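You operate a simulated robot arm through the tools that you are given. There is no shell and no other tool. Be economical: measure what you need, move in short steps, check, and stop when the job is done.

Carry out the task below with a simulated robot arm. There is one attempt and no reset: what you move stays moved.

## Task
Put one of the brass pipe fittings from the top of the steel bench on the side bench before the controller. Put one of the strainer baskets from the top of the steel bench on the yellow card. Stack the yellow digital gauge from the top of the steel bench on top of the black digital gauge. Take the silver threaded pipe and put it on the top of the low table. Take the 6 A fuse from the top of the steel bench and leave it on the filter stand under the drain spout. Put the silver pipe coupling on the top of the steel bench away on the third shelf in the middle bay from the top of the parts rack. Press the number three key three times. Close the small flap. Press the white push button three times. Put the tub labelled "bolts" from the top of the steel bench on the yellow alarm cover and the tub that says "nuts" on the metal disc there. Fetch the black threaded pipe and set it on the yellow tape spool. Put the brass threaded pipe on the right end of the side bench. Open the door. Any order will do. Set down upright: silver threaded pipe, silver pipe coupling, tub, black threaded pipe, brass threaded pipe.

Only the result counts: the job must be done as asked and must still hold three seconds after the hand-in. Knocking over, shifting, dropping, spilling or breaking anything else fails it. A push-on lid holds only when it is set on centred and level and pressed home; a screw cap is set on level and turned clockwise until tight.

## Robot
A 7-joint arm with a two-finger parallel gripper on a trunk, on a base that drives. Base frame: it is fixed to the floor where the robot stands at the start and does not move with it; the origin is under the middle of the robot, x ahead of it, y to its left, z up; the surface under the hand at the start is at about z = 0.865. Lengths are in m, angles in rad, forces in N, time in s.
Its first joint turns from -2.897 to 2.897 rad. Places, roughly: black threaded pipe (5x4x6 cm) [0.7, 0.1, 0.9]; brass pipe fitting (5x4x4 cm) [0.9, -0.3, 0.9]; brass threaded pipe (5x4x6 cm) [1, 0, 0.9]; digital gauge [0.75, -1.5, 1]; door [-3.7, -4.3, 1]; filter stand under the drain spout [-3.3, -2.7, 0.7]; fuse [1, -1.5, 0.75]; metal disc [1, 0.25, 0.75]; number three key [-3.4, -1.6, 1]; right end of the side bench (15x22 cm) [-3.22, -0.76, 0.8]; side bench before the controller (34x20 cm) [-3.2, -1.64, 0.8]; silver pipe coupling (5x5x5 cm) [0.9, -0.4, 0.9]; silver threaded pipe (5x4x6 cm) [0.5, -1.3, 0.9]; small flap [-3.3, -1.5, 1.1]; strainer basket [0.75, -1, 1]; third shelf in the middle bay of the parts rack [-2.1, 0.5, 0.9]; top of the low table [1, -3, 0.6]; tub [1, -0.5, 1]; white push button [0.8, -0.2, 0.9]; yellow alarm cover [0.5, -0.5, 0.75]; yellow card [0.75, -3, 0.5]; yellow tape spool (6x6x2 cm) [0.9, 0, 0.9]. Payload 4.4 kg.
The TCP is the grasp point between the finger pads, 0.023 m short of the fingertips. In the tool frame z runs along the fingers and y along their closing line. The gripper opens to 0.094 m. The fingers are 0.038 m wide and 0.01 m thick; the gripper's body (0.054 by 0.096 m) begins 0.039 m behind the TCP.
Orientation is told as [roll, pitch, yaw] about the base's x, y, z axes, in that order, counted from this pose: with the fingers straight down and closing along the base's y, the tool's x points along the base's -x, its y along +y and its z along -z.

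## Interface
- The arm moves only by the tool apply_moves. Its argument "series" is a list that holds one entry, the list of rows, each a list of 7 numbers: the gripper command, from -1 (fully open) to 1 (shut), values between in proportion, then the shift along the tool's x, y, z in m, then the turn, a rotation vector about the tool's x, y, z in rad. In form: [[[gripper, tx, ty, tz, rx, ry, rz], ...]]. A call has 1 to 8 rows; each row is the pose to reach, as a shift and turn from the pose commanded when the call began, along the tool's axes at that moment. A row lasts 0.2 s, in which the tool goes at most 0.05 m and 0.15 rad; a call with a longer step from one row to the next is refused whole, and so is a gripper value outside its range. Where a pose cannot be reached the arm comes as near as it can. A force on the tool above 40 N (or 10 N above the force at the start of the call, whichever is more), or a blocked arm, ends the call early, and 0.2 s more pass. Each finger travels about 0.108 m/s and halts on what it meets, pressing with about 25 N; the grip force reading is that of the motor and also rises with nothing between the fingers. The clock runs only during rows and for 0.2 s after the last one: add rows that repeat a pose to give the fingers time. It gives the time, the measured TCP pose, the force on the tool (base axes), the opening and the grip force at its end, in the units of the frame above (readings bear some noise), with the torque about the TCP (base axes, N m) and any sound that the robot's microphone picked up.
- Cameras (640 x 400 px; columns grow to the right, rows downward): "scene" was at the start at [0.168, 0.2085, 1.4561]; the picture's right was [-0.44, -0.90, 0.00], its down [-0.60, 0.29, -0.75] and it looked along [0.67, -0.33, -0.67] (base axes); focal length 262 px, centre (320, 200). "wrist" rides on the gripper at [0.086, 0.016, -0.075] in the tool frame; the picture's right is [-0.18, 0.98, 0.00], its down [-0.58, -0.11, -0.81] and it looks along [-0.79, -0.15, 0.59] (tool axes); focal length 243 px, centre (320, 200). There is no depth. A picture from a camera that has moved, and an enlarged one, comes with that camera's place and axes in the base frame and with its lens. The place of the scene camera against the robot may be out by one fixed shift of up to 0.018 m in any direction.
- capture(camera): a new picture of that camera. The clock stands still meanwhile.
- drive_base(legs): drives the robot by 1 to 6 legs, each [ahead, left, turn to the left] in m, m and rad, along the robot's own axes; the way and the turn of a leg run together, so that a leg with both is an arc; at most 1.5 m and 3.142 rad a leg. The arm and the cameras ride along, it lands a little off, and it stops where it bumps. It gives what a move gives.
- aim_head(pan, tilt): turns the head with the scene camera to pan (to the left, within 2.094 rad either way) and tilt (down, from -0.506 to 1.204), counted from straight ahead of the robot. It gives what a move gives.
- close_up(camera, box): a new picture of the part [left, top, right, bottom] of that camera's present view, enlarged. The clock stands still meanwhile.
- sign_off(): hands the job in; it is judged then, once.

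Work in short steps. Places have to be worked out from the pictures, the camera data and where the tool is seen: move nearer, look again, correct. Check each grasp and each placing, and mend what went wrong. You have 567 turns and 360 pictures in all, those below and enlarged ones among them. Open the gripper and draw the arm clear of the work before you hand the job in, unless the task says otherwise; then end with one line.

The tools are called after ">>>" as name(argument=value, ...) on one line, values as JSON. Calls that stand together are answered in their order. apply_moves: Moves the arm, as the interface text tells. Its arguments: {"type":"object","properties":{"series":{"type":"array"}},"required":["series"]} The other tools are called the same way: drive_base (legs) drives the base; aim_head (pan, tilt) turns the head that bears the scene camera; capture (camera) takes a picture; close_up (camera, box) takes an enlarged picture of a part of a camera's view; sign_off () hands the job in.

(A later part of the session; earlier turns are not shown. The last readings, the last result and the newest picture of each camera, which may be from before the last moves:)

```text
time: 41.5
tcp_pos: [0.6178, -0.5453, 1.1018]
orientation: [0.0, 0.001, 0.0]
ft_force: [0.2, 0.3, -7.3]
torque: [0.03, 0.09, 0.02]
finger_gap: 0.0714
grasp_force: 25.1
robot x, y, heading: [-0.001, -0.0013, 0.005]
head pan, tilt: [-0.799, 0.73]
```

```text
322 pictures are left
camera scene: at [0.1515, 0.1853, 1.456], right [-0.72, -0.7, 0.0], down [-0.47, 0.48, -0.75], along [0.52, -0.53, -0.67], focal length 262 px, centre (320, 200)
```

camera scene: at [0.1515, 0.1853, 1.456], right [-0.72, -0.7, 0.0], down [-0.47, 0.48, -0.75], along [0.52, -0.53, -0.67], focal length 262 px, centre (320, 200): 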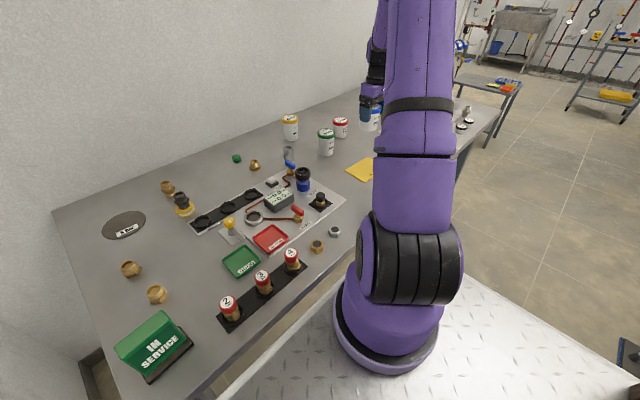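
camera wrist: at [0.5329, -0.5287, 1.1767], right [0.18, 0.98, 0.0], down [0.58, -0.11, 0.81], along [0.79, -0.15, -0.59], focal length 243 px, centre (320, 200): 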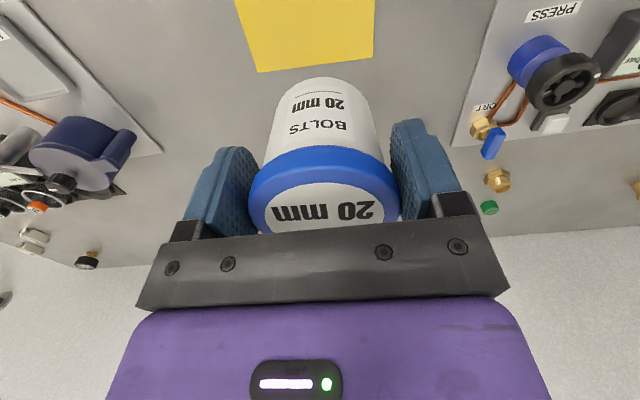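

The cover's centre is about (0.622, -0.557). I lower the tub over it to ~1 cm.

>>> apply_moves(series=[[[1, -0.004, -0.012, 0.04, 0, 0, 0], [1, -0.004, -0.012, 0.08, 0, 0, 0], [1, -0.004, -0.012, 0.12, 0, 0, 0], [1, -0.004, -0.012, 0.16, 0, 0, 0], [1, -0.004, -0.012, 0.168, 0, 0, 0], [1, -0.004, -0.012, 0.168, 0, 0, 0]]])

>>> apply_moves(series=[[[1, 0, 0, 0.004, 0, 0, 0], [1, 0, 0, 0.007, 0, 0, 0], [1, 0, 0, 0.009, 0, 0, 0], [1, 0, 0, 0.011, 0, 0, 0]]])

>>> capture(camera="wrist")

```text
time: 42.9
tcp_pos: [0.6221, -0.5603, 0.9343]
orientation: [0.001, -0.001, 0.0]
ft_force: [-0.7, 0.0, -7.8]
torque: [0.03, 0.06, -0.03]
finger_gap: 0.0717
grasp_force: 25.0
robot x, y, heading: [0.0035, 0.0036, -0.002]
head pan, tilt: [-0.799, 0.73]
```

```text
time: 43.9
tcp_pos: [0.6237, -0.5582, 0.9247]
orientation: [-0.002, -0.002, 0.001]
ft_force: [-2.4, 4.6, 13.0]
torque: [0.38, 0.17, 0.03]
finger_gap: 0.0716
grasp_force: 25.1
robot x, y, heading: [-0.0002, -0.0004, -0.007]
head pan, tilt: [-0.799, 0.73]
```

```text
321 pictures are left
camera wrist: at [0.5376, -0.5411, 1.0003], right [0.18, 0.98, 0.0], down [0.58, -0.11, 0.81], along [0.79, -0.15, -0.59], focal length 243 px, centre (320, 200)
```

wrist: 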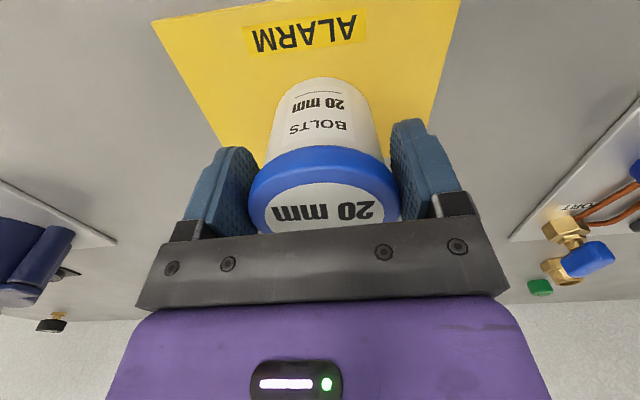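

The tub rests on the cover. I relieve, open, and rise.

>>> apply_moves(series=[[[1, 0, 0, -0.0012, 0, 0, 0], [0.3, 0, 0, -0.0012, 0, 0, 0], [-1, 0, 0, -0.0012, 0, 0, 0], [-1, 0, 0, -0.0012, 0, 0, 0], [-1, 0, 0, -0.04, 0, 0, 0], [-1, 0, 0, -0.08, 0, 0, 0], [-1, 0, 0, -0.12, 0, 0, 0], [-1, 0, 0, -0.16, 0, 0, 0]]])

>>> capture(camera="wrist")

```text
time: 45.7
tcp_pos: [0.6258, -0.5582, 1.0846]
orientation: [0.002, 0.002, 0.0]
ft_force: [0.7, 0.5, -0.6]
torque: [0.02, 0.03, 0.01]
finger_gap: 0.094
grasp_force: 0.0
robot x, y, heading: [0.0003, 0.0012, 0.004]
head pan, tilt: [-0.799, 0.73]
```

```text
320 pictures are left
camera wrist: at [0.5405, -0.5405, 1.1595], right [0.18, 0.98, 0.0], down [0.58, -0.11, 0.81], along [0.79, -0.15, -0.59], focal length 243 px, centre (320, 200)
```

wrist: 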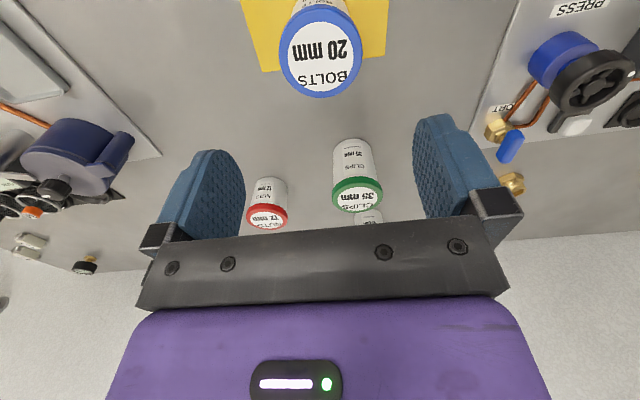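

Bolts tub is placed. The nuts tub at about (0.853, -0.688) is out of reach, so I pull the hand in and shift the base 0.35 m to the right.

>>> apply_moves(series=[[[-1, 0, 0.045, -0.02, 0, 0, 0], [-1, 0, 0.09, -0.04, 0, 0, 0], [-1, 0, 0.135, -0.06, 0, 0, 0], [-1, 0, 0.18, -0.06, 0, 0, 0], [-1, 0, 0.22, -0.06, 0, 0, 0]]])

>>> drive_base(legs=[[0, -0.35, 0]])

>>> capture(camera="wrist")

>>> capture(camera="scene")

```text
time: 46.9
tcp_pos: [0.6237, -0.3411, 1.1447]
orientation: [-0.001, 0.0, -0.001]
ft_force: [0.2, -0.3, 0.4]
torque: [0.03, 0.02, -0.01]
finger_gap: 0.0938
grasp_force: 0.1
robot x, y, heading: [-0.0022, -0.0003, 0.001]
head pan, tilt: [-0.799, 0.73]
```

```text
time: 49.2
tcp_pos: [0.6249, -0.698, 1.1453]
orientation: [0.0, -0.001, 0.0]
ft_force: [0.1, 0.2, 0.0]
torque: [0.02, 0.0, 0.01]
finger_gap: 0.0939
grasp_force: 0.1
robot x, y, heading: [-0.0043, -0.3564, 0.0]
head pan, tilt: [-0.799, 0.73]
```

```text
319 pictures are left
camera wrist: at [0.5385, -0.6813, 1.2203], right [0.18, 0.98, 0.0], down [0.58, -0.11, 0.81], along [0.79, -0.15, -0.59], focal length 243 px, centre (320, 200)
```

wrist: 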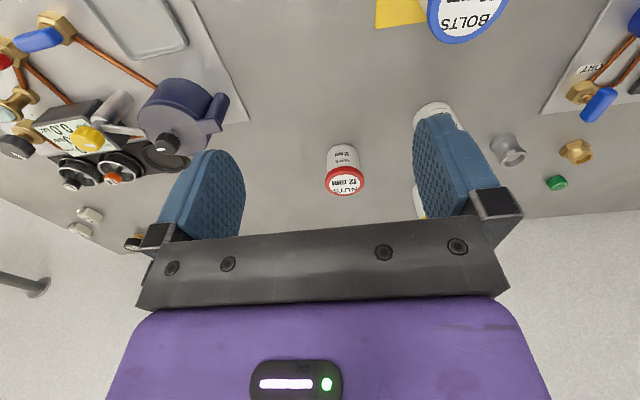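

```text
318 pictures are left
camera scene: at [0.1513, -0.1739, 1.456], right [-0.72, -0.7, 0.0], down [-0.47, 0.48, -0.75], along [0.52, -0.53, -0.67], focal length 262 px, centre (320, 200)
```

scene: 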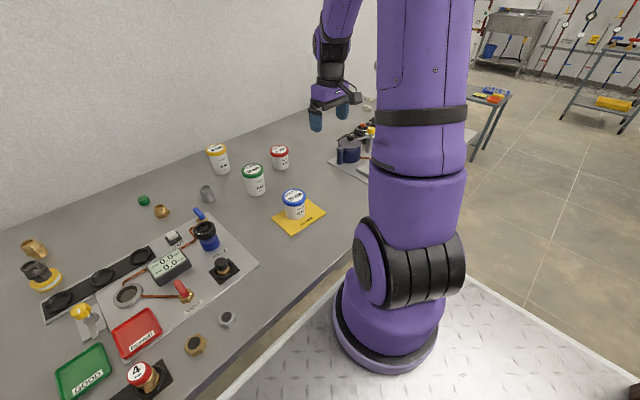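

The nuts tub is near (0.87, -0.695); I hover before it to measure.

>>> apply_moves(series=[[[-1, -0.045, 0, 0.015, 0, 0, 0], [-1, -0.09, 0, 0.03, 0, 0, 0], [-1, -0.135, 0, 0.05, 0, 0, 0], [-1, -0.18, 0, 0.07, 0, 0, 0], [-1, -0.215, 0, 0.085, 0, 0, 0], [-1, -0.215, 0, 0.085, 0, 0, 0]]])

>>> capture(camera="wrist")

```text
time: 50.6
tcp_pos: [0.8398, -0.695, 1.059]
orientation: [0.0, 0.0, 0.001]
ft_force: [-0.5, -0.2, -1.5]
torque: [0.03, 0.01, 0.02]
finger_gap: 0.0938
grasp_force: 0.0
robot x, y, heading: [-0.0019, -0.3629, 0.003]
head pan, tilt: [-0.799, 0.73]
```

```text
317 pictures are left
camera wrist: at [0.7543, -0.6784, 1.1335], right [0.18, 0.98, 0.0], down [0.58, -0.11, 0.81], along [0.79, -0.15, -0.59], focal length 243 px, centre (320, 200)
```

wrist: 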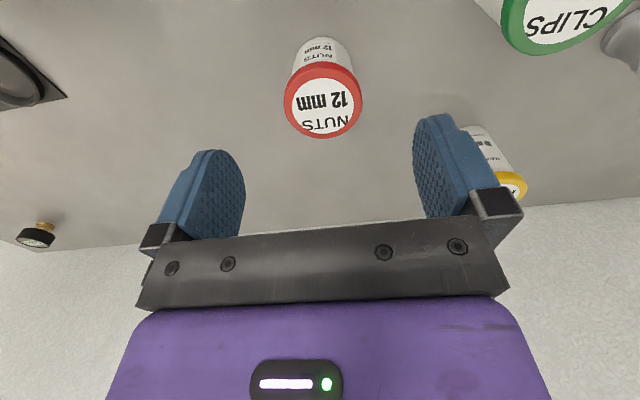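

Nuts tub centre ≈ (0.874, -0.699), shorter (lid top ~0.93). I descend around it.

>>> apply_moves(series=[[[-1, -0.034, -0.004, 0.03, 0, 0, 0], [-1, -0.034, -0.004, 0.075, 0, 0, 0], [-1, -0.034, -0.004, 0.12, 0, 0, 0], [-1, -0.034, -0.004, 0.145, 0, 0, 0], [-1, -0.034, -0.004, 0.145, 0, 0, 0]]])

>>> capture(camera="wrist")

>>> close_up(camera="scene", box=[220, 110, 348, 190])

```text
time: 51.8
tcp_pos: [0.8743, -0.7029, 0.914]
orientation: [0.0, -0.001, 0.003]
ft_force: [-0.2, 0.5, 0.5]
torque: [0.01, -0.02, 0.02]
finger_gap: 0.0939
grasp_force: 0.0
robot x, y, heading: [0.0028, -0.3595, 0.003]
head pan, tilt: [-0.799, 0.73]
```

```text
316 pictures are left
camera wrist: at [0.7877, -0.6855, 0.9888], right [0.18, 0.98, 0.0], down [0.58, -0.11, 0.81], along [0.79, -0.15, -0.59], focal length 243 px, centre (320, 200)
```

wrist: 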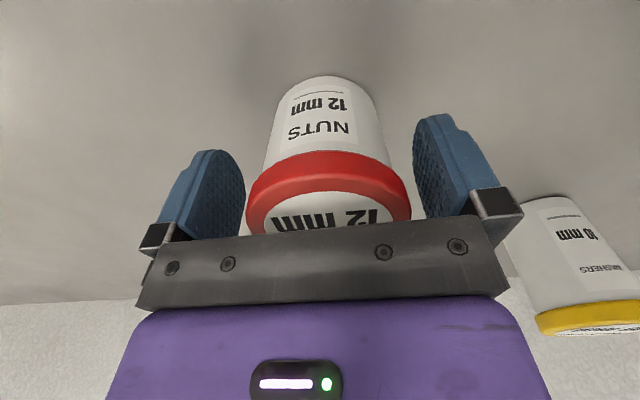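

```text
5.00 times, centred on (284, 150) of scene
camera zoom: at [0.1512, -0.1738, 1.456], right [-0.72, -0.7, 0.0], down [-0.47, 0.48, -0.75], along [0.52, -0.53, -0.67], focal length 1312 px, centre (500, 450)
```

zoom: 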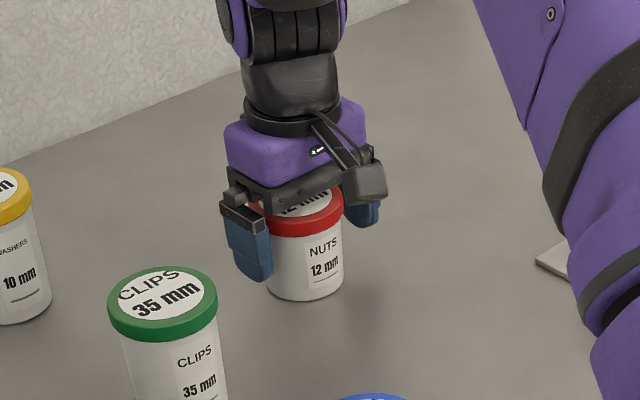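

Good straddle. I nudge 3 mm, close and lift.

>>> apply_moves(series=[[[-1, 0, 0.003, 0, 0, 0, 0], [0, 0, 0.003, 0, 0, 0, 0], [1, 0, 0.003, 0, 0, 0, 0], [1, 0, 0.003, 0, 0, 0, 0], [1, 0, 0.003, 0, 0, 0, 0]]])

>>> apply_moves(series=[[[1, 0, 0, -0.03, 0, 0, 0], [1, 0, 0, -0.08, 0, 0, 0], [1, 0, 0, -0.13, 0, 0, 0], [1, 0, 0, -0.18, 0, 0, 0], [1, 0, 0, -0.18, 0, 0, 0]]])

>>> capture(camera="wrist")

```text
time: 53.0
tcp_pos: [0.873, -0.6996, 0.9133]
orientation: [0.0, 0.001, 0.001]
ft_force: [1.4, -1.1, 0.6]
torque: [0.1, -0.04, -0.02]
finger_gap: 0.0715
grasp_force: 25.1
robot x, y, heading: [0.0028, -0.3611, 0.003]
head pan, tilt: [-0.799, 0.73]
```

```text
time: 54.2
tcp_pos: [0.875, -0.6988, 1.0953]
orientation: [-0.001, -0.001, 0.001]
ft_force: [-0.6, -0.5, -5.0]
torque: [0.0, 0.06, -0.01]
finger_gap: 0.0716
grasp_force: 25.0
robot x, y, heading: [-0.0004, -0.3618, 0.002]
head pan, tilt: [-0.799, 0.73]
```

```text
314 pictures are left
camera wrist: at [0.7889, -0.6814, 1.1703], right [0.18, 0.98, 0.0], down [0.58, -0.11, 0.81], along [0.79, -0.15, -0.59], focal length 243 px, centre (320, 200)
```

wrist: 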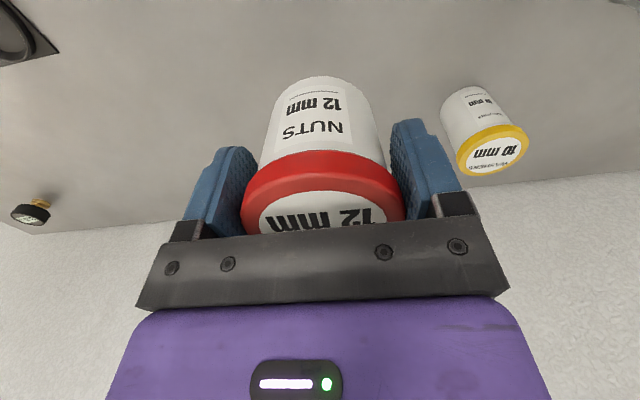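

Held. I drive back left 0.40 m to reach the metal disc.

>>> drive_base(legs=[[0, 0.4, 0]])

>>> apply_moves(series=[[[1, 0.005, 0.045, 0, 0, 0, 0], [1, 0.005, 0.09, 0, 0, 0, 0], [1, 0.005, 0.135, 0, 0, 0, 0], [1, 0.005, 0.18, 0, 0, 0, 0], [1, 0.0, 0.225, 0, 0, 0, 0], [1, 0.0, 0.27, 0, 0, 0, 0], [1, -0.01, 0.315, 0, 0, 0, 0], [1, -0.02, 0.36, 0, 0, 0, 0]]])

>>> capture(camera="wrist")

```text
time: 56.8
tcp_pos: [0.8746, -0.2912, 1.0951]
orientation: [-0.001, 0.001, 0.005]
ft_force: [-0.1, 0.2, -5.7]
torque: [0.0, 0.04, -0.01]
finger_gap: 0.0713
grasp_force: 25.0
robot x, y, heading: [0.0006, 0.0461, 0.007]
head pan, tilt: [-0.799, 0.73]
```

```text
time: 58.6
tcp_pos: [0.8955, 0.0662, 1.0935]
orientation: [0.0, 0.001, 0.002]
ft_force: [-1.4, -1.1, -4.9]
torque: [0.05, 0.06, -0.01]
finger_gap: 0.0715
grasp_force: 25.2
robot x, y, heading: [0.001, 0.0493, 0.003]
head pan, tilt: [-0.799, 0.73]
```

```text
313 pictures are left
camera wrist: at [0.809, 0.0833, 1.1697], right [0.18, 0.98, 0.0], down [0.58, -0.11, 0.81], along [0.79, -0.15, -0.59], focal length 243 px, centre (320, 200)
```

wrist: 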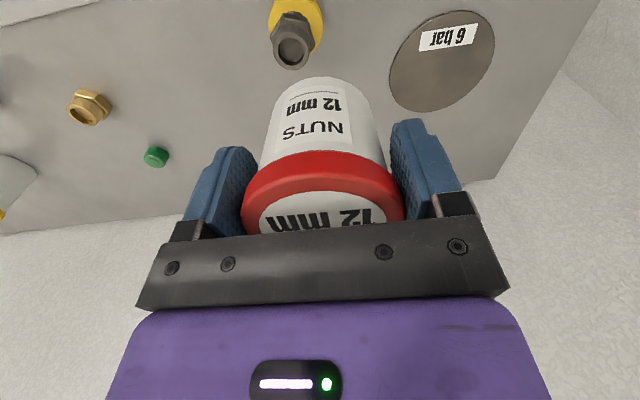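

The disc centre is (0.967, 0.200). I move over it and check that the arm reaches.

>>> apply_moves(series=[[[1, -0.015, 0.04, 0, 0, 0, 0], [1, -0.035, 0.08, 0.02, 0, 0, 0], [1, -0.055, 0.12, 0.05, 0, 0, 0], [1, -0.07, 0.134, 0.09, 0, 0, 0], [1, -0.07, 0.134, 0.12, 0, 0, 0], [1, -0.07, 0.134, 0.15, 0, 0, 0], [1, -0.07, 0.134, 0.165, 0, 0, 0], [1, -0.07, 0.134, 0.165, 0, 0, 0]]])

>>> capture(camera="wrist")

```text
refused: row 3 steps farther than a row can; nothing moved
```

```text
312 pictures are left
camera wrist: at [0.809, 0.0833, 1.1697], right [0.18, 0.98, 0.0], down [0.58, -0.11, 0.81], along [0.79, -0.15, -0.59], focal length 243 px, centre (320, 200)
```

wrist: 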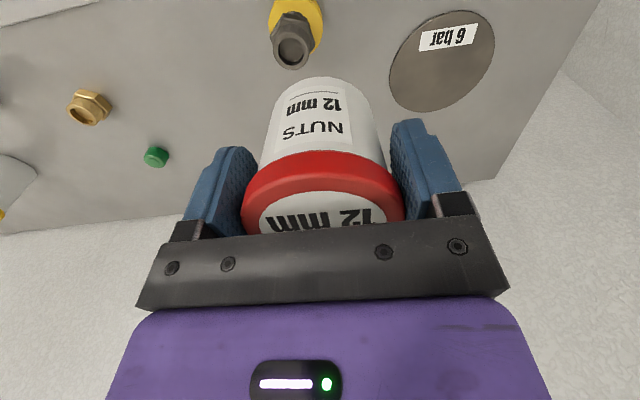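

A row was too long; I resend with shorter steps.

>>> apply_moves(series=[[[1, -0.015, 0.04, 0, 0, 0, 0], [1, -0.033, 0.08, 0.01, 0, 0, 0], [1, -0.055, 0.12, 0.02, 0, 0, 0], [1, -0.07, 0.134, 0.06, 0, 0, 0], [1, -0.07, 0.134, 0.1, 0, 0, 0], [1, -0.07, 0.134, 0.14, 0, 0, 0], [1, -0.07, 0.134, 0.165, 0, 0, 0], [1, -0.07, 0.134, 0.165, 0, 0, 0]]])

>>> capture(camera="wrist")

```text
time: 60.4
tcp_pos: [0.9605, 0.2058, 0.9305]
orientation: [0.001, -0.001, 0.005]
ft_force: [-0.4, -0.9, -5.2]
torque: [0.02, 0.02, -0.02]
finger_gap: 0.0713
grasp_force: 24.7
robot x, y, heading: [0.0001, 0.0438, 0.003]
head pan, tilt: [-0.799, 0.73]
```

```text
311 pictures are left
camera wrist: at [0.8755, 0.2222, 1.0061], right [0.18, 0.98, 0.0], down [0.58, -0.11, 0.81], along [0.79, -0.14, -0.59], focal length 243 px, centre (320, 200)
```

wrist: 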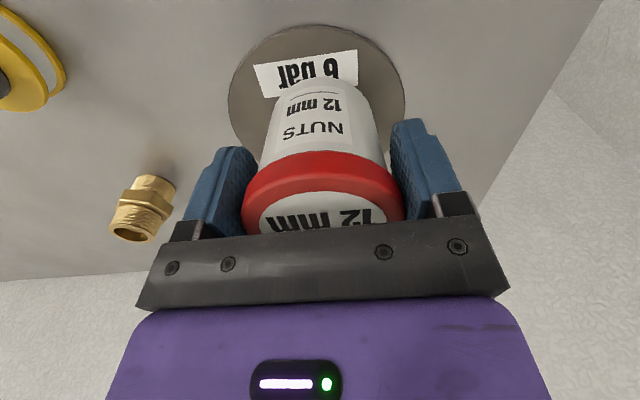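

Well over the disc. I lower to contact.

>>> apply_moves(series=[[[1, 0, -0.003, 0.008, 0, 0, 0], [1, 0, -0.003, 0.012, 0, 0, 0], [1, 0, -0.003, 0.014, 0, 0, 0], [1, 0, -0.003, 0.016, 0, 0, 0]]])

```text
time: 61.4
tcp_pos: [0.9628, 0.2025, 0.9159]
orientation: [0.003, -0.006, 0.006]
ft_force: [-4.5, 1.6, 24.0]
torque: [-0.01, -0.12, 0.01]
finger_gap: 0.0716
grasp_force: 24.9
robot x, y, heading: [-0.0002, 0.0439, 0.011]
head pan, tilt: [-0.799, 0.73]
```

Contact. I relieve, open and rise.

>>> apply_moves(series=[[[1, 0, 0, -0.002, 0, 0, 0], [0.3, 0, 0, -0.002, 0, 0, 0], [-1, 0, 0, -0.002, 0, 0, 0], [-1, 0, 0, -0.002, 0, 0, 0], [-1, 0, 0, -0.04, 0, 0, 0], [-1, 0, 0, -0.08, 0, 0, 0], [-1, 0, 0, -0.12, 0, 0, 0], [-1, 0, 0, -0.15, 0, 0, 0]]])

>>> capture(camera="wrist")

>>> capture(camera="scene")

```text
time: 63.2
tcp_pos: [0.9623, 0.1986, 1.0648]
orientation: [-0.001, 0.001, 0.004]
ft_force: [-0.2, 0.1, -0.7]
torque: [-0.01, 0.0, -0.01]
finger_gap: 0.0939
grasp_force: 0.1
robot x, y, heading: [-0.0025, 0.0432, 0.002]
head pan, tilt: [-0.799, 0.73]
```

```text
310 pictures are left
camera wrist: at [0.8763, 0.2167, 1.14], right [0.18, 0.98, 0.0], down [0.58, -0.11, 0.81], along [0.79, -0.14, -0.59], focal length 243 px, centre (320, 200)
```

wrist: 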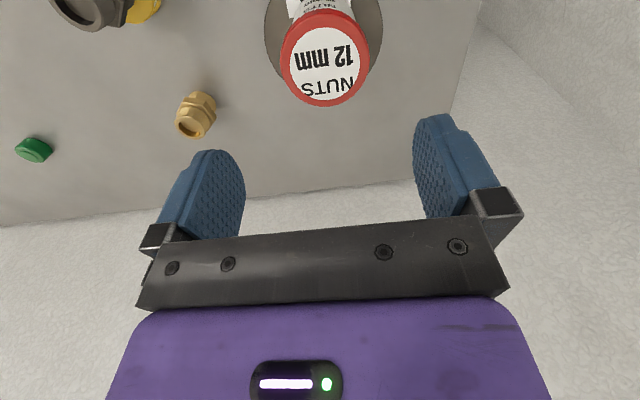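

```text
309 pictures are left
camera scene: at [0.15, 0.233, 1.4559], right [-0.71, -0.7, 0.0], down [-0.47, 0.48, -0.75], along [0.52, -0.53, -0.67], focal length 262 px, centre (320, 200)
```

scene: 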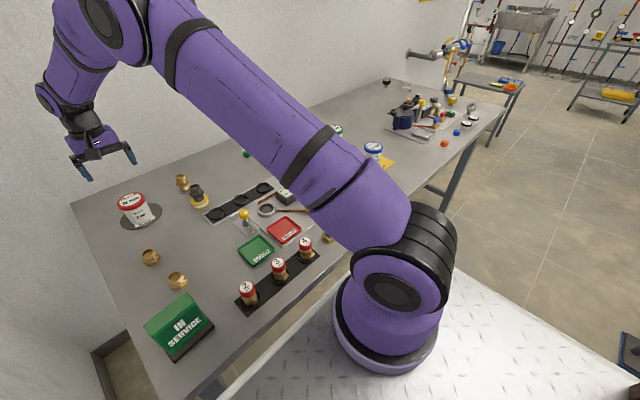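

Nuts tub is on the disc. Next the brass threaded pipe near (1.008, 0.05) at the edge of reach; I hover toward it to measure and see how far the arm goes.

>>> apply_moves(series=[[[-1, 0, -0.04, 0, 0, 0, 0], [-1, 0, -0.08, 0, 0, 0, 0], [-1, 0, -0.12, 0.02, 0, 0, 0], [-1, -0.015, -0.15, 0.05, 0, 0, 0], [-1, -0.015, -0.15, 0.065, 0, 0, 0], [-1, -0.015, -0.15, 0.065, 0, 0, 0]]])

>>> capture(camera="wrist")

```text
time: 64.6
tcp_pos: [0.9784, 0.0511, 0.9994]
orientation: [0.001, 0.0, 0.006]
ft_force: [0.1, -0.4, -0.6]
torque: [0.0, -0.02, -0.01]
finger_gap: 0.0942
grasp_force: 0.0
robot x, y, heading: [-0.0008, 0.0455, 0.006]
head pan, tilt: [-0.799, 0.73]
```

```text
308 pictures are left
camera wrist: at [0.8923, 0.0691, 1.0747], right [0.18, 0.98, 0.0], down [0.58, -0.11, 0.81], along [0.79, -0.14, -0.59], focal length 243 px, centre (320, 200)
```

wrist: 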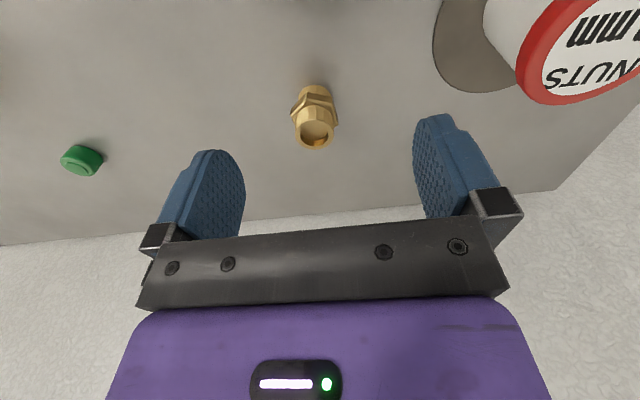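

The pipe is at (1.005, 0.043); I look at its hexagon orientation, and drive 4 cm ahead to gain reach.

>>> close_up(camera="wrist", box=[264, 70, 360, 160])

>>> drive_base(legs=[[0.04, 0, 0]])

```text
4.44 times, centred on (312, 115) of wrist
camera zoom: at [0.8923, 0.0691, 1.0747], right [0.18, 0.98, 0.0], down [0.58, -0.11, 0.81], along [0.79, -0.14, -0.59], focal length 1078 px, centre (356, 578)
```

zoom: 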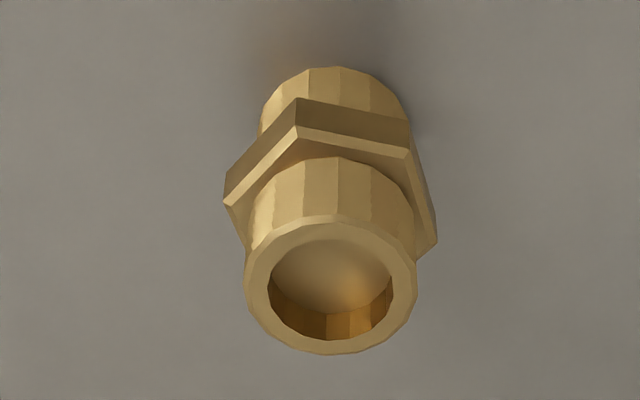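

```text
time: 65.4
tcp_pos: [1.0177, 0.0532, 0.9989]
orientation: [0.001, -0.002, 0.007]
ft_force: [-0.2, 0.5, 0.1]
torque: [-0.02, -0.01, 0.02]
finger_gap: 0.0943
grasp_force: 0.0
robot x, y, heading: [0.0401, 0.0496, 0.005]
head pan, tilt: [-0.799, 0.73]
```

Same hex orientation as the black pipe. I descend onto it and grip.

>>> apply_moves(series=[[[-1, 0.0135, -0.0102, 0.03, 0, 0, 0], [-1, 0.0135, -0.0102, 0.07, 0, 0, 0], [-1, 0.0135, -0.0102, 0.102, 0, 0, 0], [-1, 0.0135, -0.0102, 0.102, 0, 0, 0], [1, 0.0135, -0.0102, 0.102, 0, 0, 0], [1, 0.0135, -0.0102, 0.102, 0, 0, 0], [1, 0.0135, -0.0102, 0.102, 0, 0, 0], [1, 0.0135, -0.0102, 0.102, 0, 0, 0]]])

>>> capture(camera="wrist")

```text
time: 67.2
tcp_pos: [1.005, 0.0426, 0.8981]
orientation: [0.0, 0.0, 0.005]
ft_force: [-0.4, -0.2, 0.4]
torque: [0.02, 0.01, -0.02]
finger_gap: 0.0425
grasp_force: 24.7
robot x, y, heading: [0.0397, 0.0508, 0.004]
head pan, tilt: [-0.799, 0.73]
```

```text
306 pictures are left
camera wrist: at [0.919, 0.059, 0.9725], right [0.18, 0.98, 0.0], down [0.58, -0.11, 0.81], along [0.79, -0.14, -0.59], focal length 243 px, centre (320, 200)
```

wrist: 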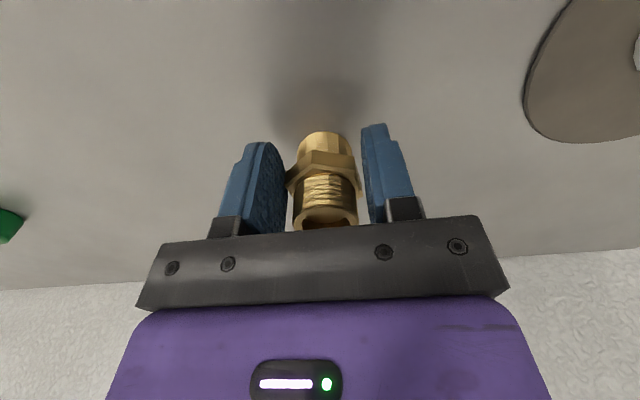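

Gripped (4.25 cm). I lift and pull the hand in for travel.

>>> apply_moves(series=[[[1, 0, 0, -0.04, 0, 0, 0], [1, 0, 0, -0.09, 0, 0, 0], [1, 0, 0, -0.14, 0, 0, 0], [1, 0, 0, -0.19, 0, 0, 0], [1, 0.03, 0, -0.22, 0, 0, 0], [1, 0.07, 0, -0.25, 0, 0, 0], [1, 0.11, 0, -0.28, 0, 0, 0], [1, 0.16, 0, -0.28, 0, 0, 0]]])

>>> apply_moves(series=[[[1, 0.05, 0, -0.02, 0, 0, 0], [1, 0.1, 0, -0.04, 0, 0, 0], [1, 0.15, 0, -0.06, 0, 0, 0], [1, 0.2, 0, -0.06, 0, 0, 0], [1, 0.25, 0, -0.06, 0, 0, 0]]])

>>> drive_base(legs=[[-0.15, 0, 0], [0, -0.35, 0]])

>>> aim_head(pan=-2.09, tilt=0.5)

>>> capture(camera="scene")

>>> aim_head(pan=2.09, tilt=0.5)

>>> capture(camera="scene")

```text
time: 69.0
tcp_pos: [0.8437, 0.0417, 1.1788]
orientation: [-0.001, 0.0, 0.006]
ft_force: [0.7, 1.4, -1.6]
torque: [0.0, 0.03, 0.0]
finger_gap: 0.0424
grasp_force: 25.5
robot x, y, heading: [0.0352, 0.0458, 0.007]
head pan, tilt: [-0.799, 0.73]
```

```text
refused: row 1 steps farther than a row can; nothing moved
```

```text
time: 72.3
tcp_pos: [0.695, -0.3125, 1.1792]
orientation: [0.0, 0.0, 0.004]
ft_force: [0.2, 0.4, -1.0]
torque: [-0.01, 0.02, 0.02]
finger_gap: 0.0426
grasp_force: 25.7
robot x, y, heading: [-0.1138, -0.3039, 0.004]
head pan, tilt: [-0.799, 0.73]
```

```text
time: 73.8
tcp_pos: [0.6942, -0.3115, 1.1795]
orientation: [-0.001, -0.002, 0.004]
ft_force: [-0.2, -0.3, -1.6]
torque: [-0.01, 0.04, 0.01]
finger_gap: 0.0423
grasp_force: 25.0
robot x, y, heading: [-0.1115, -0.3048, 0.005]
head pan, tilt: [-2.089, 0.499]
```

```text
305 pictures are left
camera scene: at [-0.0638, -0.139, 1.4762], right [-0.87, 0.49, 0.0], down [0.24, 0.42, -0.88], along [-0.43, -0.76, -0.48], focal length 262 px, centre (320, 200)
```

scene: 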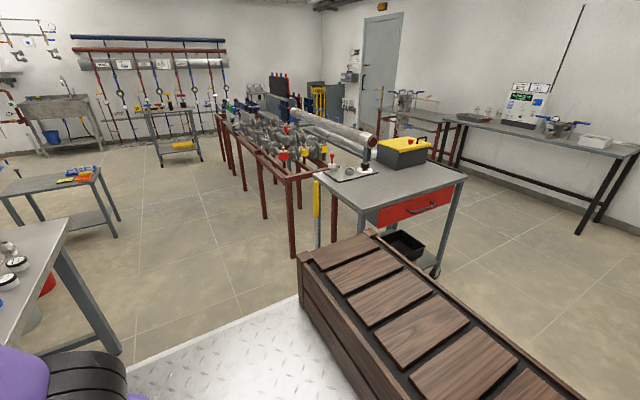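

```text
time: 77.1
tcp_pos: [0.6949, -0.3125, 1.1808]
orientation: [0.001, 0.001, 0.004]
ft_force: [0.0, 0.5, -1.6]
torque: [0.01, 0.04, -0.01]
finger_gap: 0.0424
grasp_force: 25.5
robot x, y, heading: [-0.1127, -0.3075, 0.004]
head pan, tilt: [2.089, 0.499]
```

```text
304 pictures are left
camera scene: at [-0.0643, 0.0192, 1.4762], right [0.87, 0.5, 0.0], down [0.24, -0.42, -0.88], along [-0.44, 0.76, -0.48], focal length 262 px, centre (320, 200)
```

scene: 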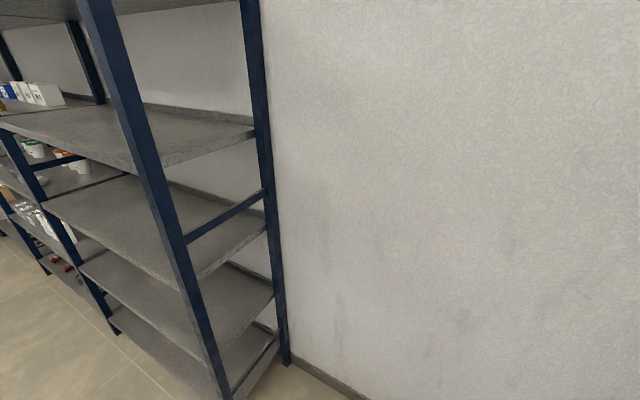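

The robot's own crate and deck are small enough; corridor is y from -0.9 to 0.35. I pull the hand in, then back down the corridor.

>>> apply_moves(series=[[[1, 0.045, 0, -0.01, 0, 0, 0], [1, 0.09, 0, -0.02, 0, 0, 0], [1, 0.135, 0, -0.03, 0, 0, 0], [1, 0.18, 0, -0.04, 0, 0, 0], [1, 0.22, 0, -0.05, 0, 0, 0]]])

>>> drive_base(legs=[[-1.45, 0, 0], [-0.45, 0, 0]])

>>> aim_head(pan=-2.0, tilt=0.5)

>>> capture(camera="scene")

```text
time: 78.3
tcp_pos: [0.4753, -0.3149, 1.2311]
orientation: [0.0, 0.001, 0.003]
ft_force: [0.8, 0.6, -1.8]
torque: [0.03, 0.09, -0.02]
finger_gap: 0.0424
grasp_force: 24.9
robot x, y, heading: [-0.1077, -0.3008, 0.006]
head pan, tilt: [2.089, 0.499]
```

```text
time: 87.8
tcp_pos: [-1.413, -0.3258, 1.2307]
orientation: [0.0, -0.001, 0.011]
ft_force: [0.5, -0.4, -1.2]
torque: [-0.04, 0.0, -0.01]
finger_gap: 0.0424
grasp_force: 25.5
robot x, y, heading: [-2.0019, -0.3228, 0.008]
head pan, tilt: [2.089, 0.499]
```

```text
time: 91.1
tcp_pos: [-1.4125, -0.3266, 1.2311]
orientation: [0.001, 0.0, 0.01]
ft_force: [0.5, 0.2, -1.0]
torque: [0.03, 0.0, 0.02]
finger_gap: 0.0425
grasp_force: 24.7
robot x, y, heading: [-1.9952, -0.3209, 0.008]
head pan, tilt: [-2.0, 0.499]
```

```text
303 pictures are left
camera scene: at [-1.9441, -0.1576, 1.4762], right [-0.91, 0.41, 0.0], down [0.2, 0.44, -0.88], along [-0.36, -0.8, -0.48], focal length 262 px, centre (320, 200)
```

scene: 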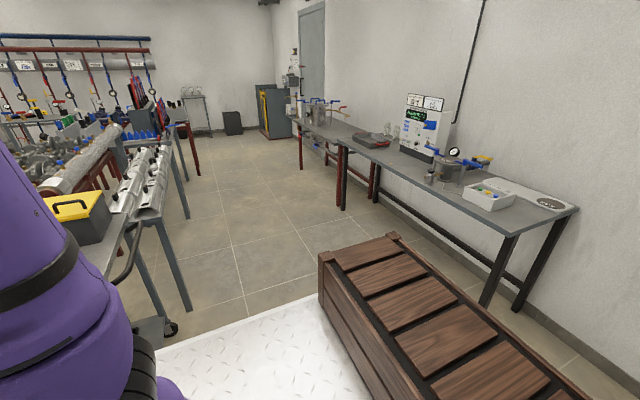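

Space is open. I rotate right by half a turn and view the side bench.

>>> drive_base(legs=[[0, 0, -3.14]])

>>> aim_head(pan=0.3, tilt=0.6)

>>> capture(camera="scene")

```text
time: 98.8
tcp_pos: [-2.5828, -0.3318, 1.2313]
orientation: [0.0, -0.001, -3.107]
ft_force: [0.6, 0.2, -1.1]
torque: [-0.01, 0.01, 0.03]
finger_gap: 0.0385
grasp_force: 25.4
robot x, y, heading: [-2.0017, -0.3183, -3.104]
head pan, tilt: [-2.0, 0.499]
```

```text
time: 100.9
tcp_pos: [-2.5825, -0.3315, 1.2312]
orientation: [0.002, 0.001, -3.104]
ft_force: [0.8, 0.8, -1.5]
torque: [0.0, 0.01, -0.04]
finger_gap: 0.0382
grasp_force: 25.1
robot x, y, heading: [-1.9977, -0.3227, -3.103]
head pan, tilt: [0.3, 0.6]
```

```text
302 pictures are left
camera scene: at [-2.18, -0.5779, 1.4671], right [-0.33, 0.94, 0.0], down [0.53, 0.19, -0.83], along [-0.78, -0.27, -0.56], focal length 262 px, centre (320, 200)
```

scene: 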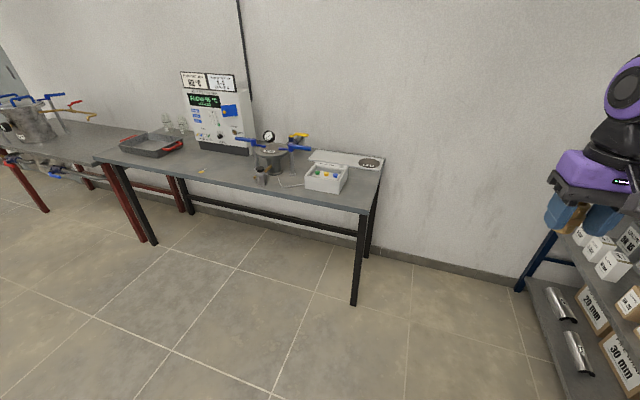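

The finger gap shrank from 4.2 to 3.8 cm during the turn; I check the held pipe.

>>> close_up(camera="wrist", box=[220, 80, 420, 240])

>>> close_up(camera="scene", box=[520, 120, 640, 260])

```text
2.50 times, centred on (320, 160) of wrist
camera zoom: at [-2.4954, -0.3436, 1.3066], right [-0.15, -0.99, 0.0], down [-0.58, 0.09, 0.81], along [-0.8, 0.12, -0.59], focal length 606 px, centre (320, 300)
```

zoom: 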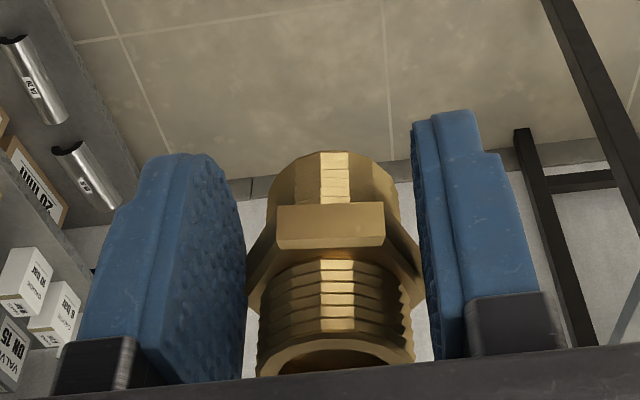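

```text
2.86 times, centred on (580, 190) of scene
camera zoom: at [-2.18, -0.5779, 1.4671], right [-0.33, 0.94, 0.0], down [0.53, 0.19, -0.83], along [-0.78, -0.27, -0.56], focal length 750 px, centre (-423, 229)
```

zoom: 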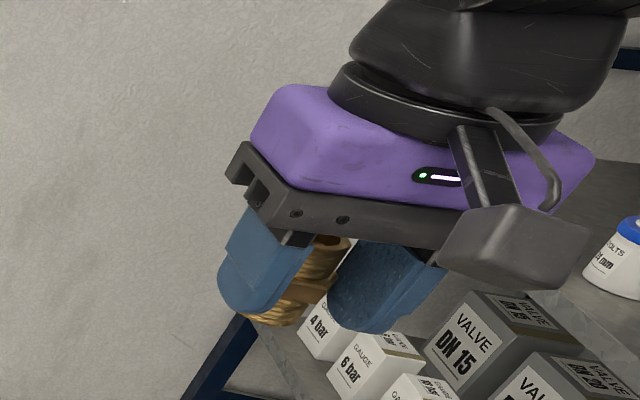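

The pipe's hexagon slipped round in the grip but it is still held upright. I drive to the bench's right end, standing near (-2.5, -0.70).

>>> drive_base(legs=[[0, 0.36, -0.035], [0.45, 0, 0]])

>>> aim_head(pan=-0.2, tilt=0.8)

>>> capture(camera="scene")

>>> capture(camera="wrist")

```text
time: 105.6
tcp_pos: [-3.0266, -0.6639, 1.2317]
orientation: [0.001, -0.001, 3.133]
ft_force: [-1.1, 0.7, -1.0]
torque: [-0.01, -0.03, 0.01]
finger_gap: 0.038
grasp_force: 25.4
robot x, y, heading: [-2.4404, -0.6813, 3.134]
head pan, tilt: [0.3, 0.6]
```

```text
time: 106.5
tcp_pos: [-3.0258, -0.6633, 1.2307]
orientation: [-0.001, 0.0, 3.136]
ft_force: [0.2, 0.0, -1.2]
torque: [0.01, -0.02, 0.05]
finger_gap: 0.0384
grasp_force: 25.1
robot x, y, heading: [-2.44, -0.6788, 3.133]
head pan, tilt: [-0.201, 0.799]
```

```text
299 pictures are left
camera scene: at [-2.6282, -0.8849, 1.4503], right [0.21, 0.98, 0.0], down [0.7, -0.15, -0.7], along [-0.68, 0.14, -0.72], focal length 262 px, centre (320, 200)
```

scene: 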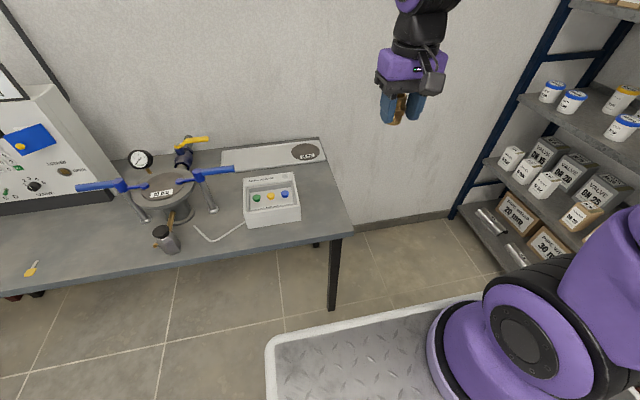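

```text
298 pictures are left
camera wrist: at [-2.9385, -0.679, 1.3065], right [-0.19, -0.98, 0.0], down [-0.58, 0.11, 0.81], along [-0.79, 0.15, -0.59], focal length 243 px, centre (320, 200)
```

wrist: 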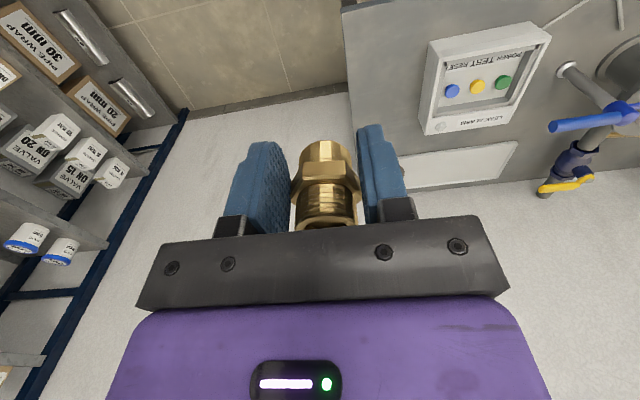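

The free strip between the white box and the bench end is centred near (-3.22, -0.757). I bring the pipe above it.

>>> apply_moves(series=[[[1, -0.04, 0.02, 0.01, 0, 0, 0], [1, -0.08, 0.04, 0.02, 0, 0, 0], [1, -0.12, 0.06, 0.03, 0, 0, 0], [1, -0.16, 0.08, 0.06, 0, 0, 0], [1, -0.18, 0.09, 0.1, 0, 0, 0], [1, -0.194, 0.094, 0.145, 0, 0, 0], [1, -0.194, 0.094, 0.19, 0, 0, 0], [1, -0.194, 0.094, 0.235, 0, 0, 0]]])

>>> capture(camera="wrist")

>>> capture(camera="scene")

```text
refused: row 4 steps farther than a row can; nothing moved
```

```text
297 pictures are left
camera wrist: at [-2.9385, -0.679, 1.3065], right [-0.19, -0.98, 0.0], down [-0.58, 0.11, 0.81], along [-0.79, 0.15, -0.59], focal length 243 px, centre (320, 200)
```

wrist: 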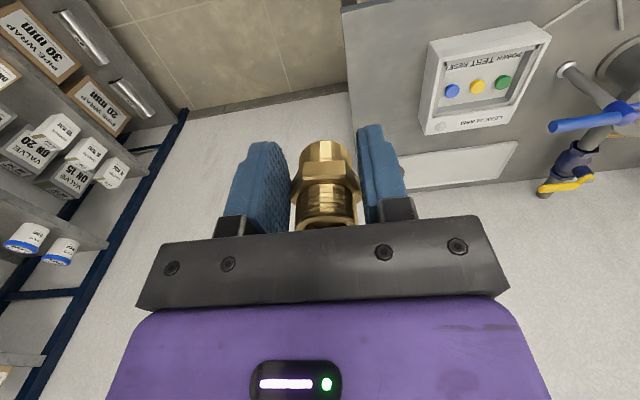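

```text
296 pictures are left
camera scene: at [-2.6282, -0.8849, 1.4503], right [0.21, 0.98, 0.0], down [0.7, -0.15, -0.7], along [-0.68, 0.14, -0.72], focal length 262 px, centre (320, 200)
```

scene: 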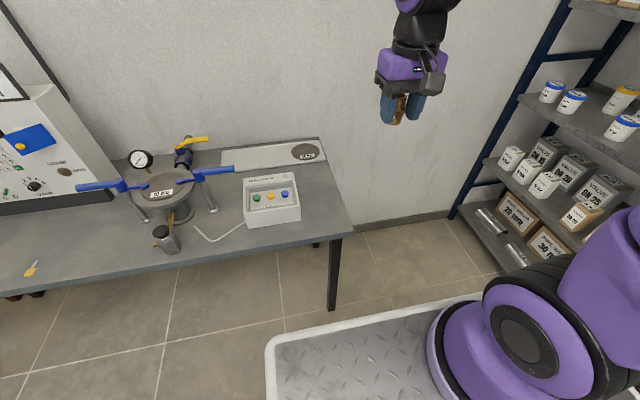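

A step was too long; I resend with shorter steps.

>>> apply_moves(series=[[[1, -0.04, 0.02, 0, 0, 0, 0], [1, -0.08, 0.04, 0.0, 0, 0, 0], [1, -0.12, 0.06, 0.01, 0, 0, 0], [1, -0.155, 0.08, 0.035, 0, 0, 0], [1, -0.18, 0.09, 0.07, 0, 0, 0], [1, -0.194, 0.094, 0.115, 0, 0, 0], [1, -0.194, 0.094, 0.164, 0, 0, 0], [1, -0.194, 0.094, 0.213, 0, 0, 0]]])

>>> capture(camera="wrist")

>>> close_up(camera="scene", box=[220, 110, 380, 240])

```text
time: 108.3
tcp_pos: [-3.2187, -0.7555, 1.0164]
orientation: [0.0, -0.003, 3.133]
ft_force: [0.2, 0.5, -0.5]
torque: [-0.01, -0.02, -0.01]
finger_gap: 0.0378
grasp_force: 24.9
robot x, y, heading: [-2.4368, -0.6773, 3.133]
head pan, tilt: [-0.201, 0.799]
```

```text
295 pictures are left
camera wrist: at [-3.1317, -0.7713, 1.0912], right [-0.19, -0.98, 0.0], down [-0.58, 0.11, 0.81], along [-0.79, 0.15, -0.59], focal length 243 px, centre (320, 200)
```

wrist: 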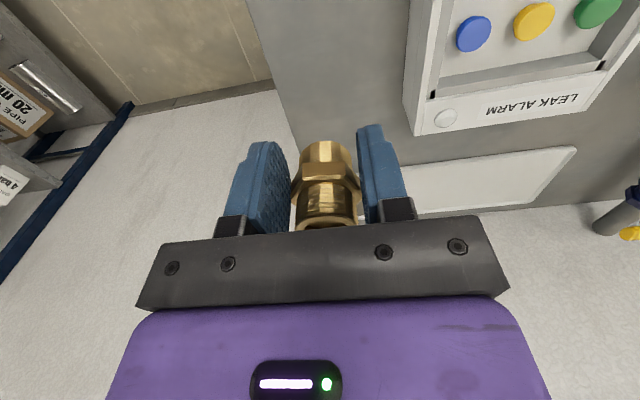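

```text
3.08 times, centred on (300, 175) of scene
camera zoom: at [-2.6276, -0.8847, 1.4503], right [0.21, 0.98, 0.0], down [0.7, -0.15, -0.7], along [-0.68, 0.14, -0.72], focal length 807 px, centre (382, 277)
```

zoom: 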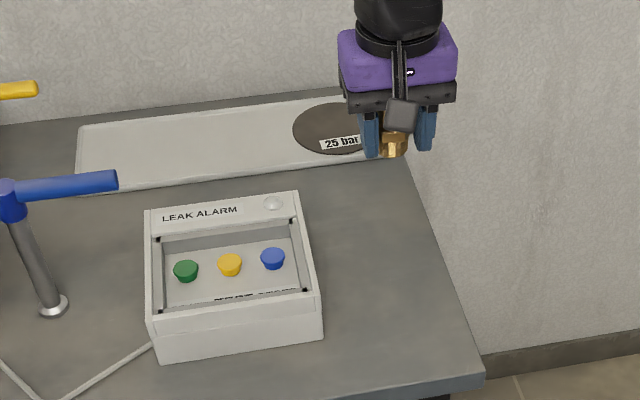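

Alignment is good. I lower in gentle steps watching the force.

>>> apply_moves(series=[[[1, 0, 0.003, 0.03, 0, 0, 0], [1, 0, 0.003, 0.06, 0, 0, 0], [1, 0, 0.003, 0.08, 0, 0, 0], [1, 0, 0.003, 0.1, 0, 0, 0], [1, 0, 0.003, 0.11, 0, 0, 0]]])

>>> close_up(camera="wrist", box=[220, 80, 420, 240])

>>> close_up(camera="scene", box=[260, 120, 380, 220])

```text
time: 109.5
tcp_pos: [-3.2203, -0.7577, 0.9067]
orientation: [-0.001, 0.0, 3.135]
ft_force: [-0.2, -0.4, -0.9]
torque: [0.02, -0.01, -0.02]
finger_gap: 0.0378
grasp_force: 25.4
robot x, y, heading: [-2.4421, -0.6741, 3.135]
head pan, tilt: [-0.201, 0.799]
```

```text
2.50 times, centred on (320, 160) of wrist
camera zoom: at [-3.133, -0.7739, 0.9821], right [-0.19, -0.98, 0.0], down [-0.58, 0.11, 0.81], along [-0.79, 0.15, -0.59], focal length 606 px, centre (320, 300)
```

zoom: 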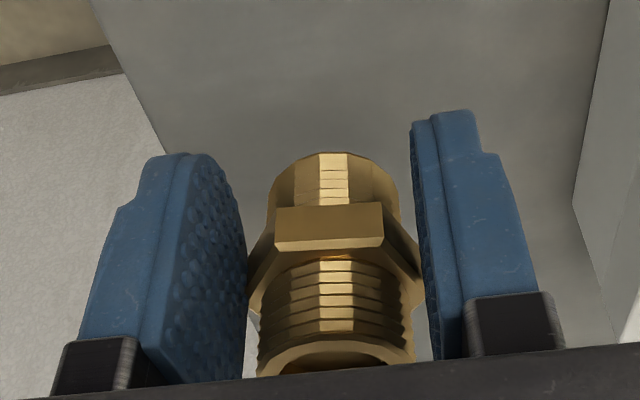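

```text
4.00 times, centred on (320, 170) of scene
camera zoom: at [-2.6281, -0.8848, 1.4502], right [0.21, 0.98, 0.0], down [0.7, -0.15, -0.7], along [-0.68, 0.14, -0.72], focal length 1050 px, centre (320, 320)
```

zoom: 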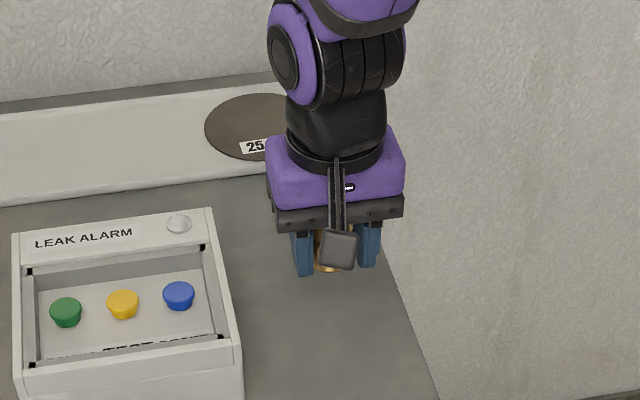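

Still clear of the surface; I continue lowering.

>>> apply_moves(series=[[[1, 0, 0, 0.02, 0, 0, 0], [1, 0, 0, 0.04, 0, 0, 0], [1, 0, 0, 0.05, 0, 0, 0], [1, 0, 0, 0.056, 0, 0, 0], [1, 0, 0, 0.06, 0, 0, 0]]])

>>> close_up(camera="wrist", box=[220, 80, 420, 240])

>>> close_up(camera="scene", box=[260, 120, 380, 220])

```text
time: 110.7
tcp_pos: [-3.2197, -0.7592, 0.847]
orientation: [0.0, 0.0, 3.134]
ft_force: [0.0, 0.8, -1.2]
torque: [-0.01, -0.01, 0.0]
finger_gap: 0.038
grasp_force: 24.9
robot x, y, heading: [-2.4398, -0.6765, 3.135]
head pan, tilt: [-0.201, 0.799]
```

```text
2.50 times, centred on (320, 160) of wrist
camera zoom: at [-3.1335, -0.7742, 0.9227], right [-0.19, -0.98, 0.0], down [-0.58, 0.11, 0.81], along [-0.79, 0.15, -0.59], focal length 606 px, centre (320, 300)
```

zoom: 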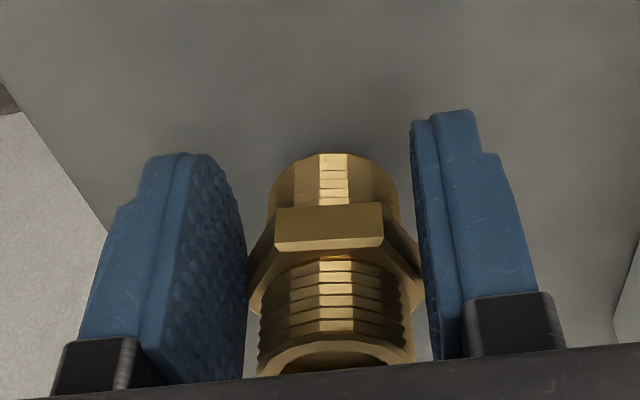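

```text
4.00 times, centred on (320, 170) of scene
camera zoom: at [-2.6282, -0.8849, 1.4502], right [0.21, 0.98, 0.0], down [0.7, -0.15, -0.7], along [-0.68, 0.14, -0.72], focal length 1050 px, centre (320, 320)
```

zoom: 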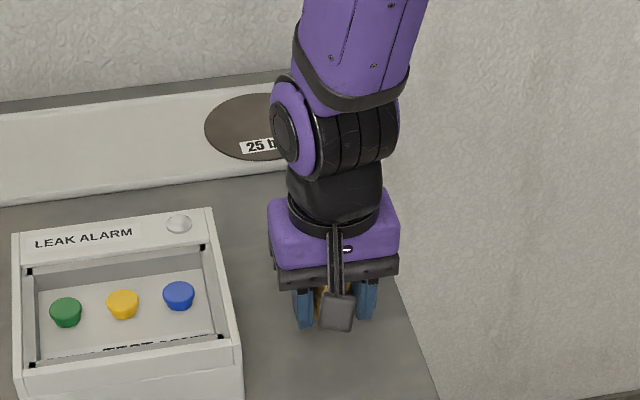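

Near the surface now; slow steps until contact.

>>> apply_moves(series=[[[1, 0, 0, 0.004, 0, 0, 0], [1, 0, 0, 0.008, 0, 0, 0], [1, 0, 0, 0.011, 0, 0, 0], [1, 0, 0, 0.013, 0, 0, 0], [1, 0, 0, 0.015, 0, 0, 0]]])

```text
time: 111.9
tcp_pos: [-3.2213, -0.7588, 0.8337]
orientation: [-0.001, -0.002, 3.135]
ft_force: [-0.2, 2.1, 19.0]
torque: [0.06, 0.29, -0.16]
finger_gap: 0.0376
grasp_force: 24.8
robot x, y, heading: [-2.4389, -0.6784, 3.132]
head pan, tilt: [-0.201, 0.799]
```

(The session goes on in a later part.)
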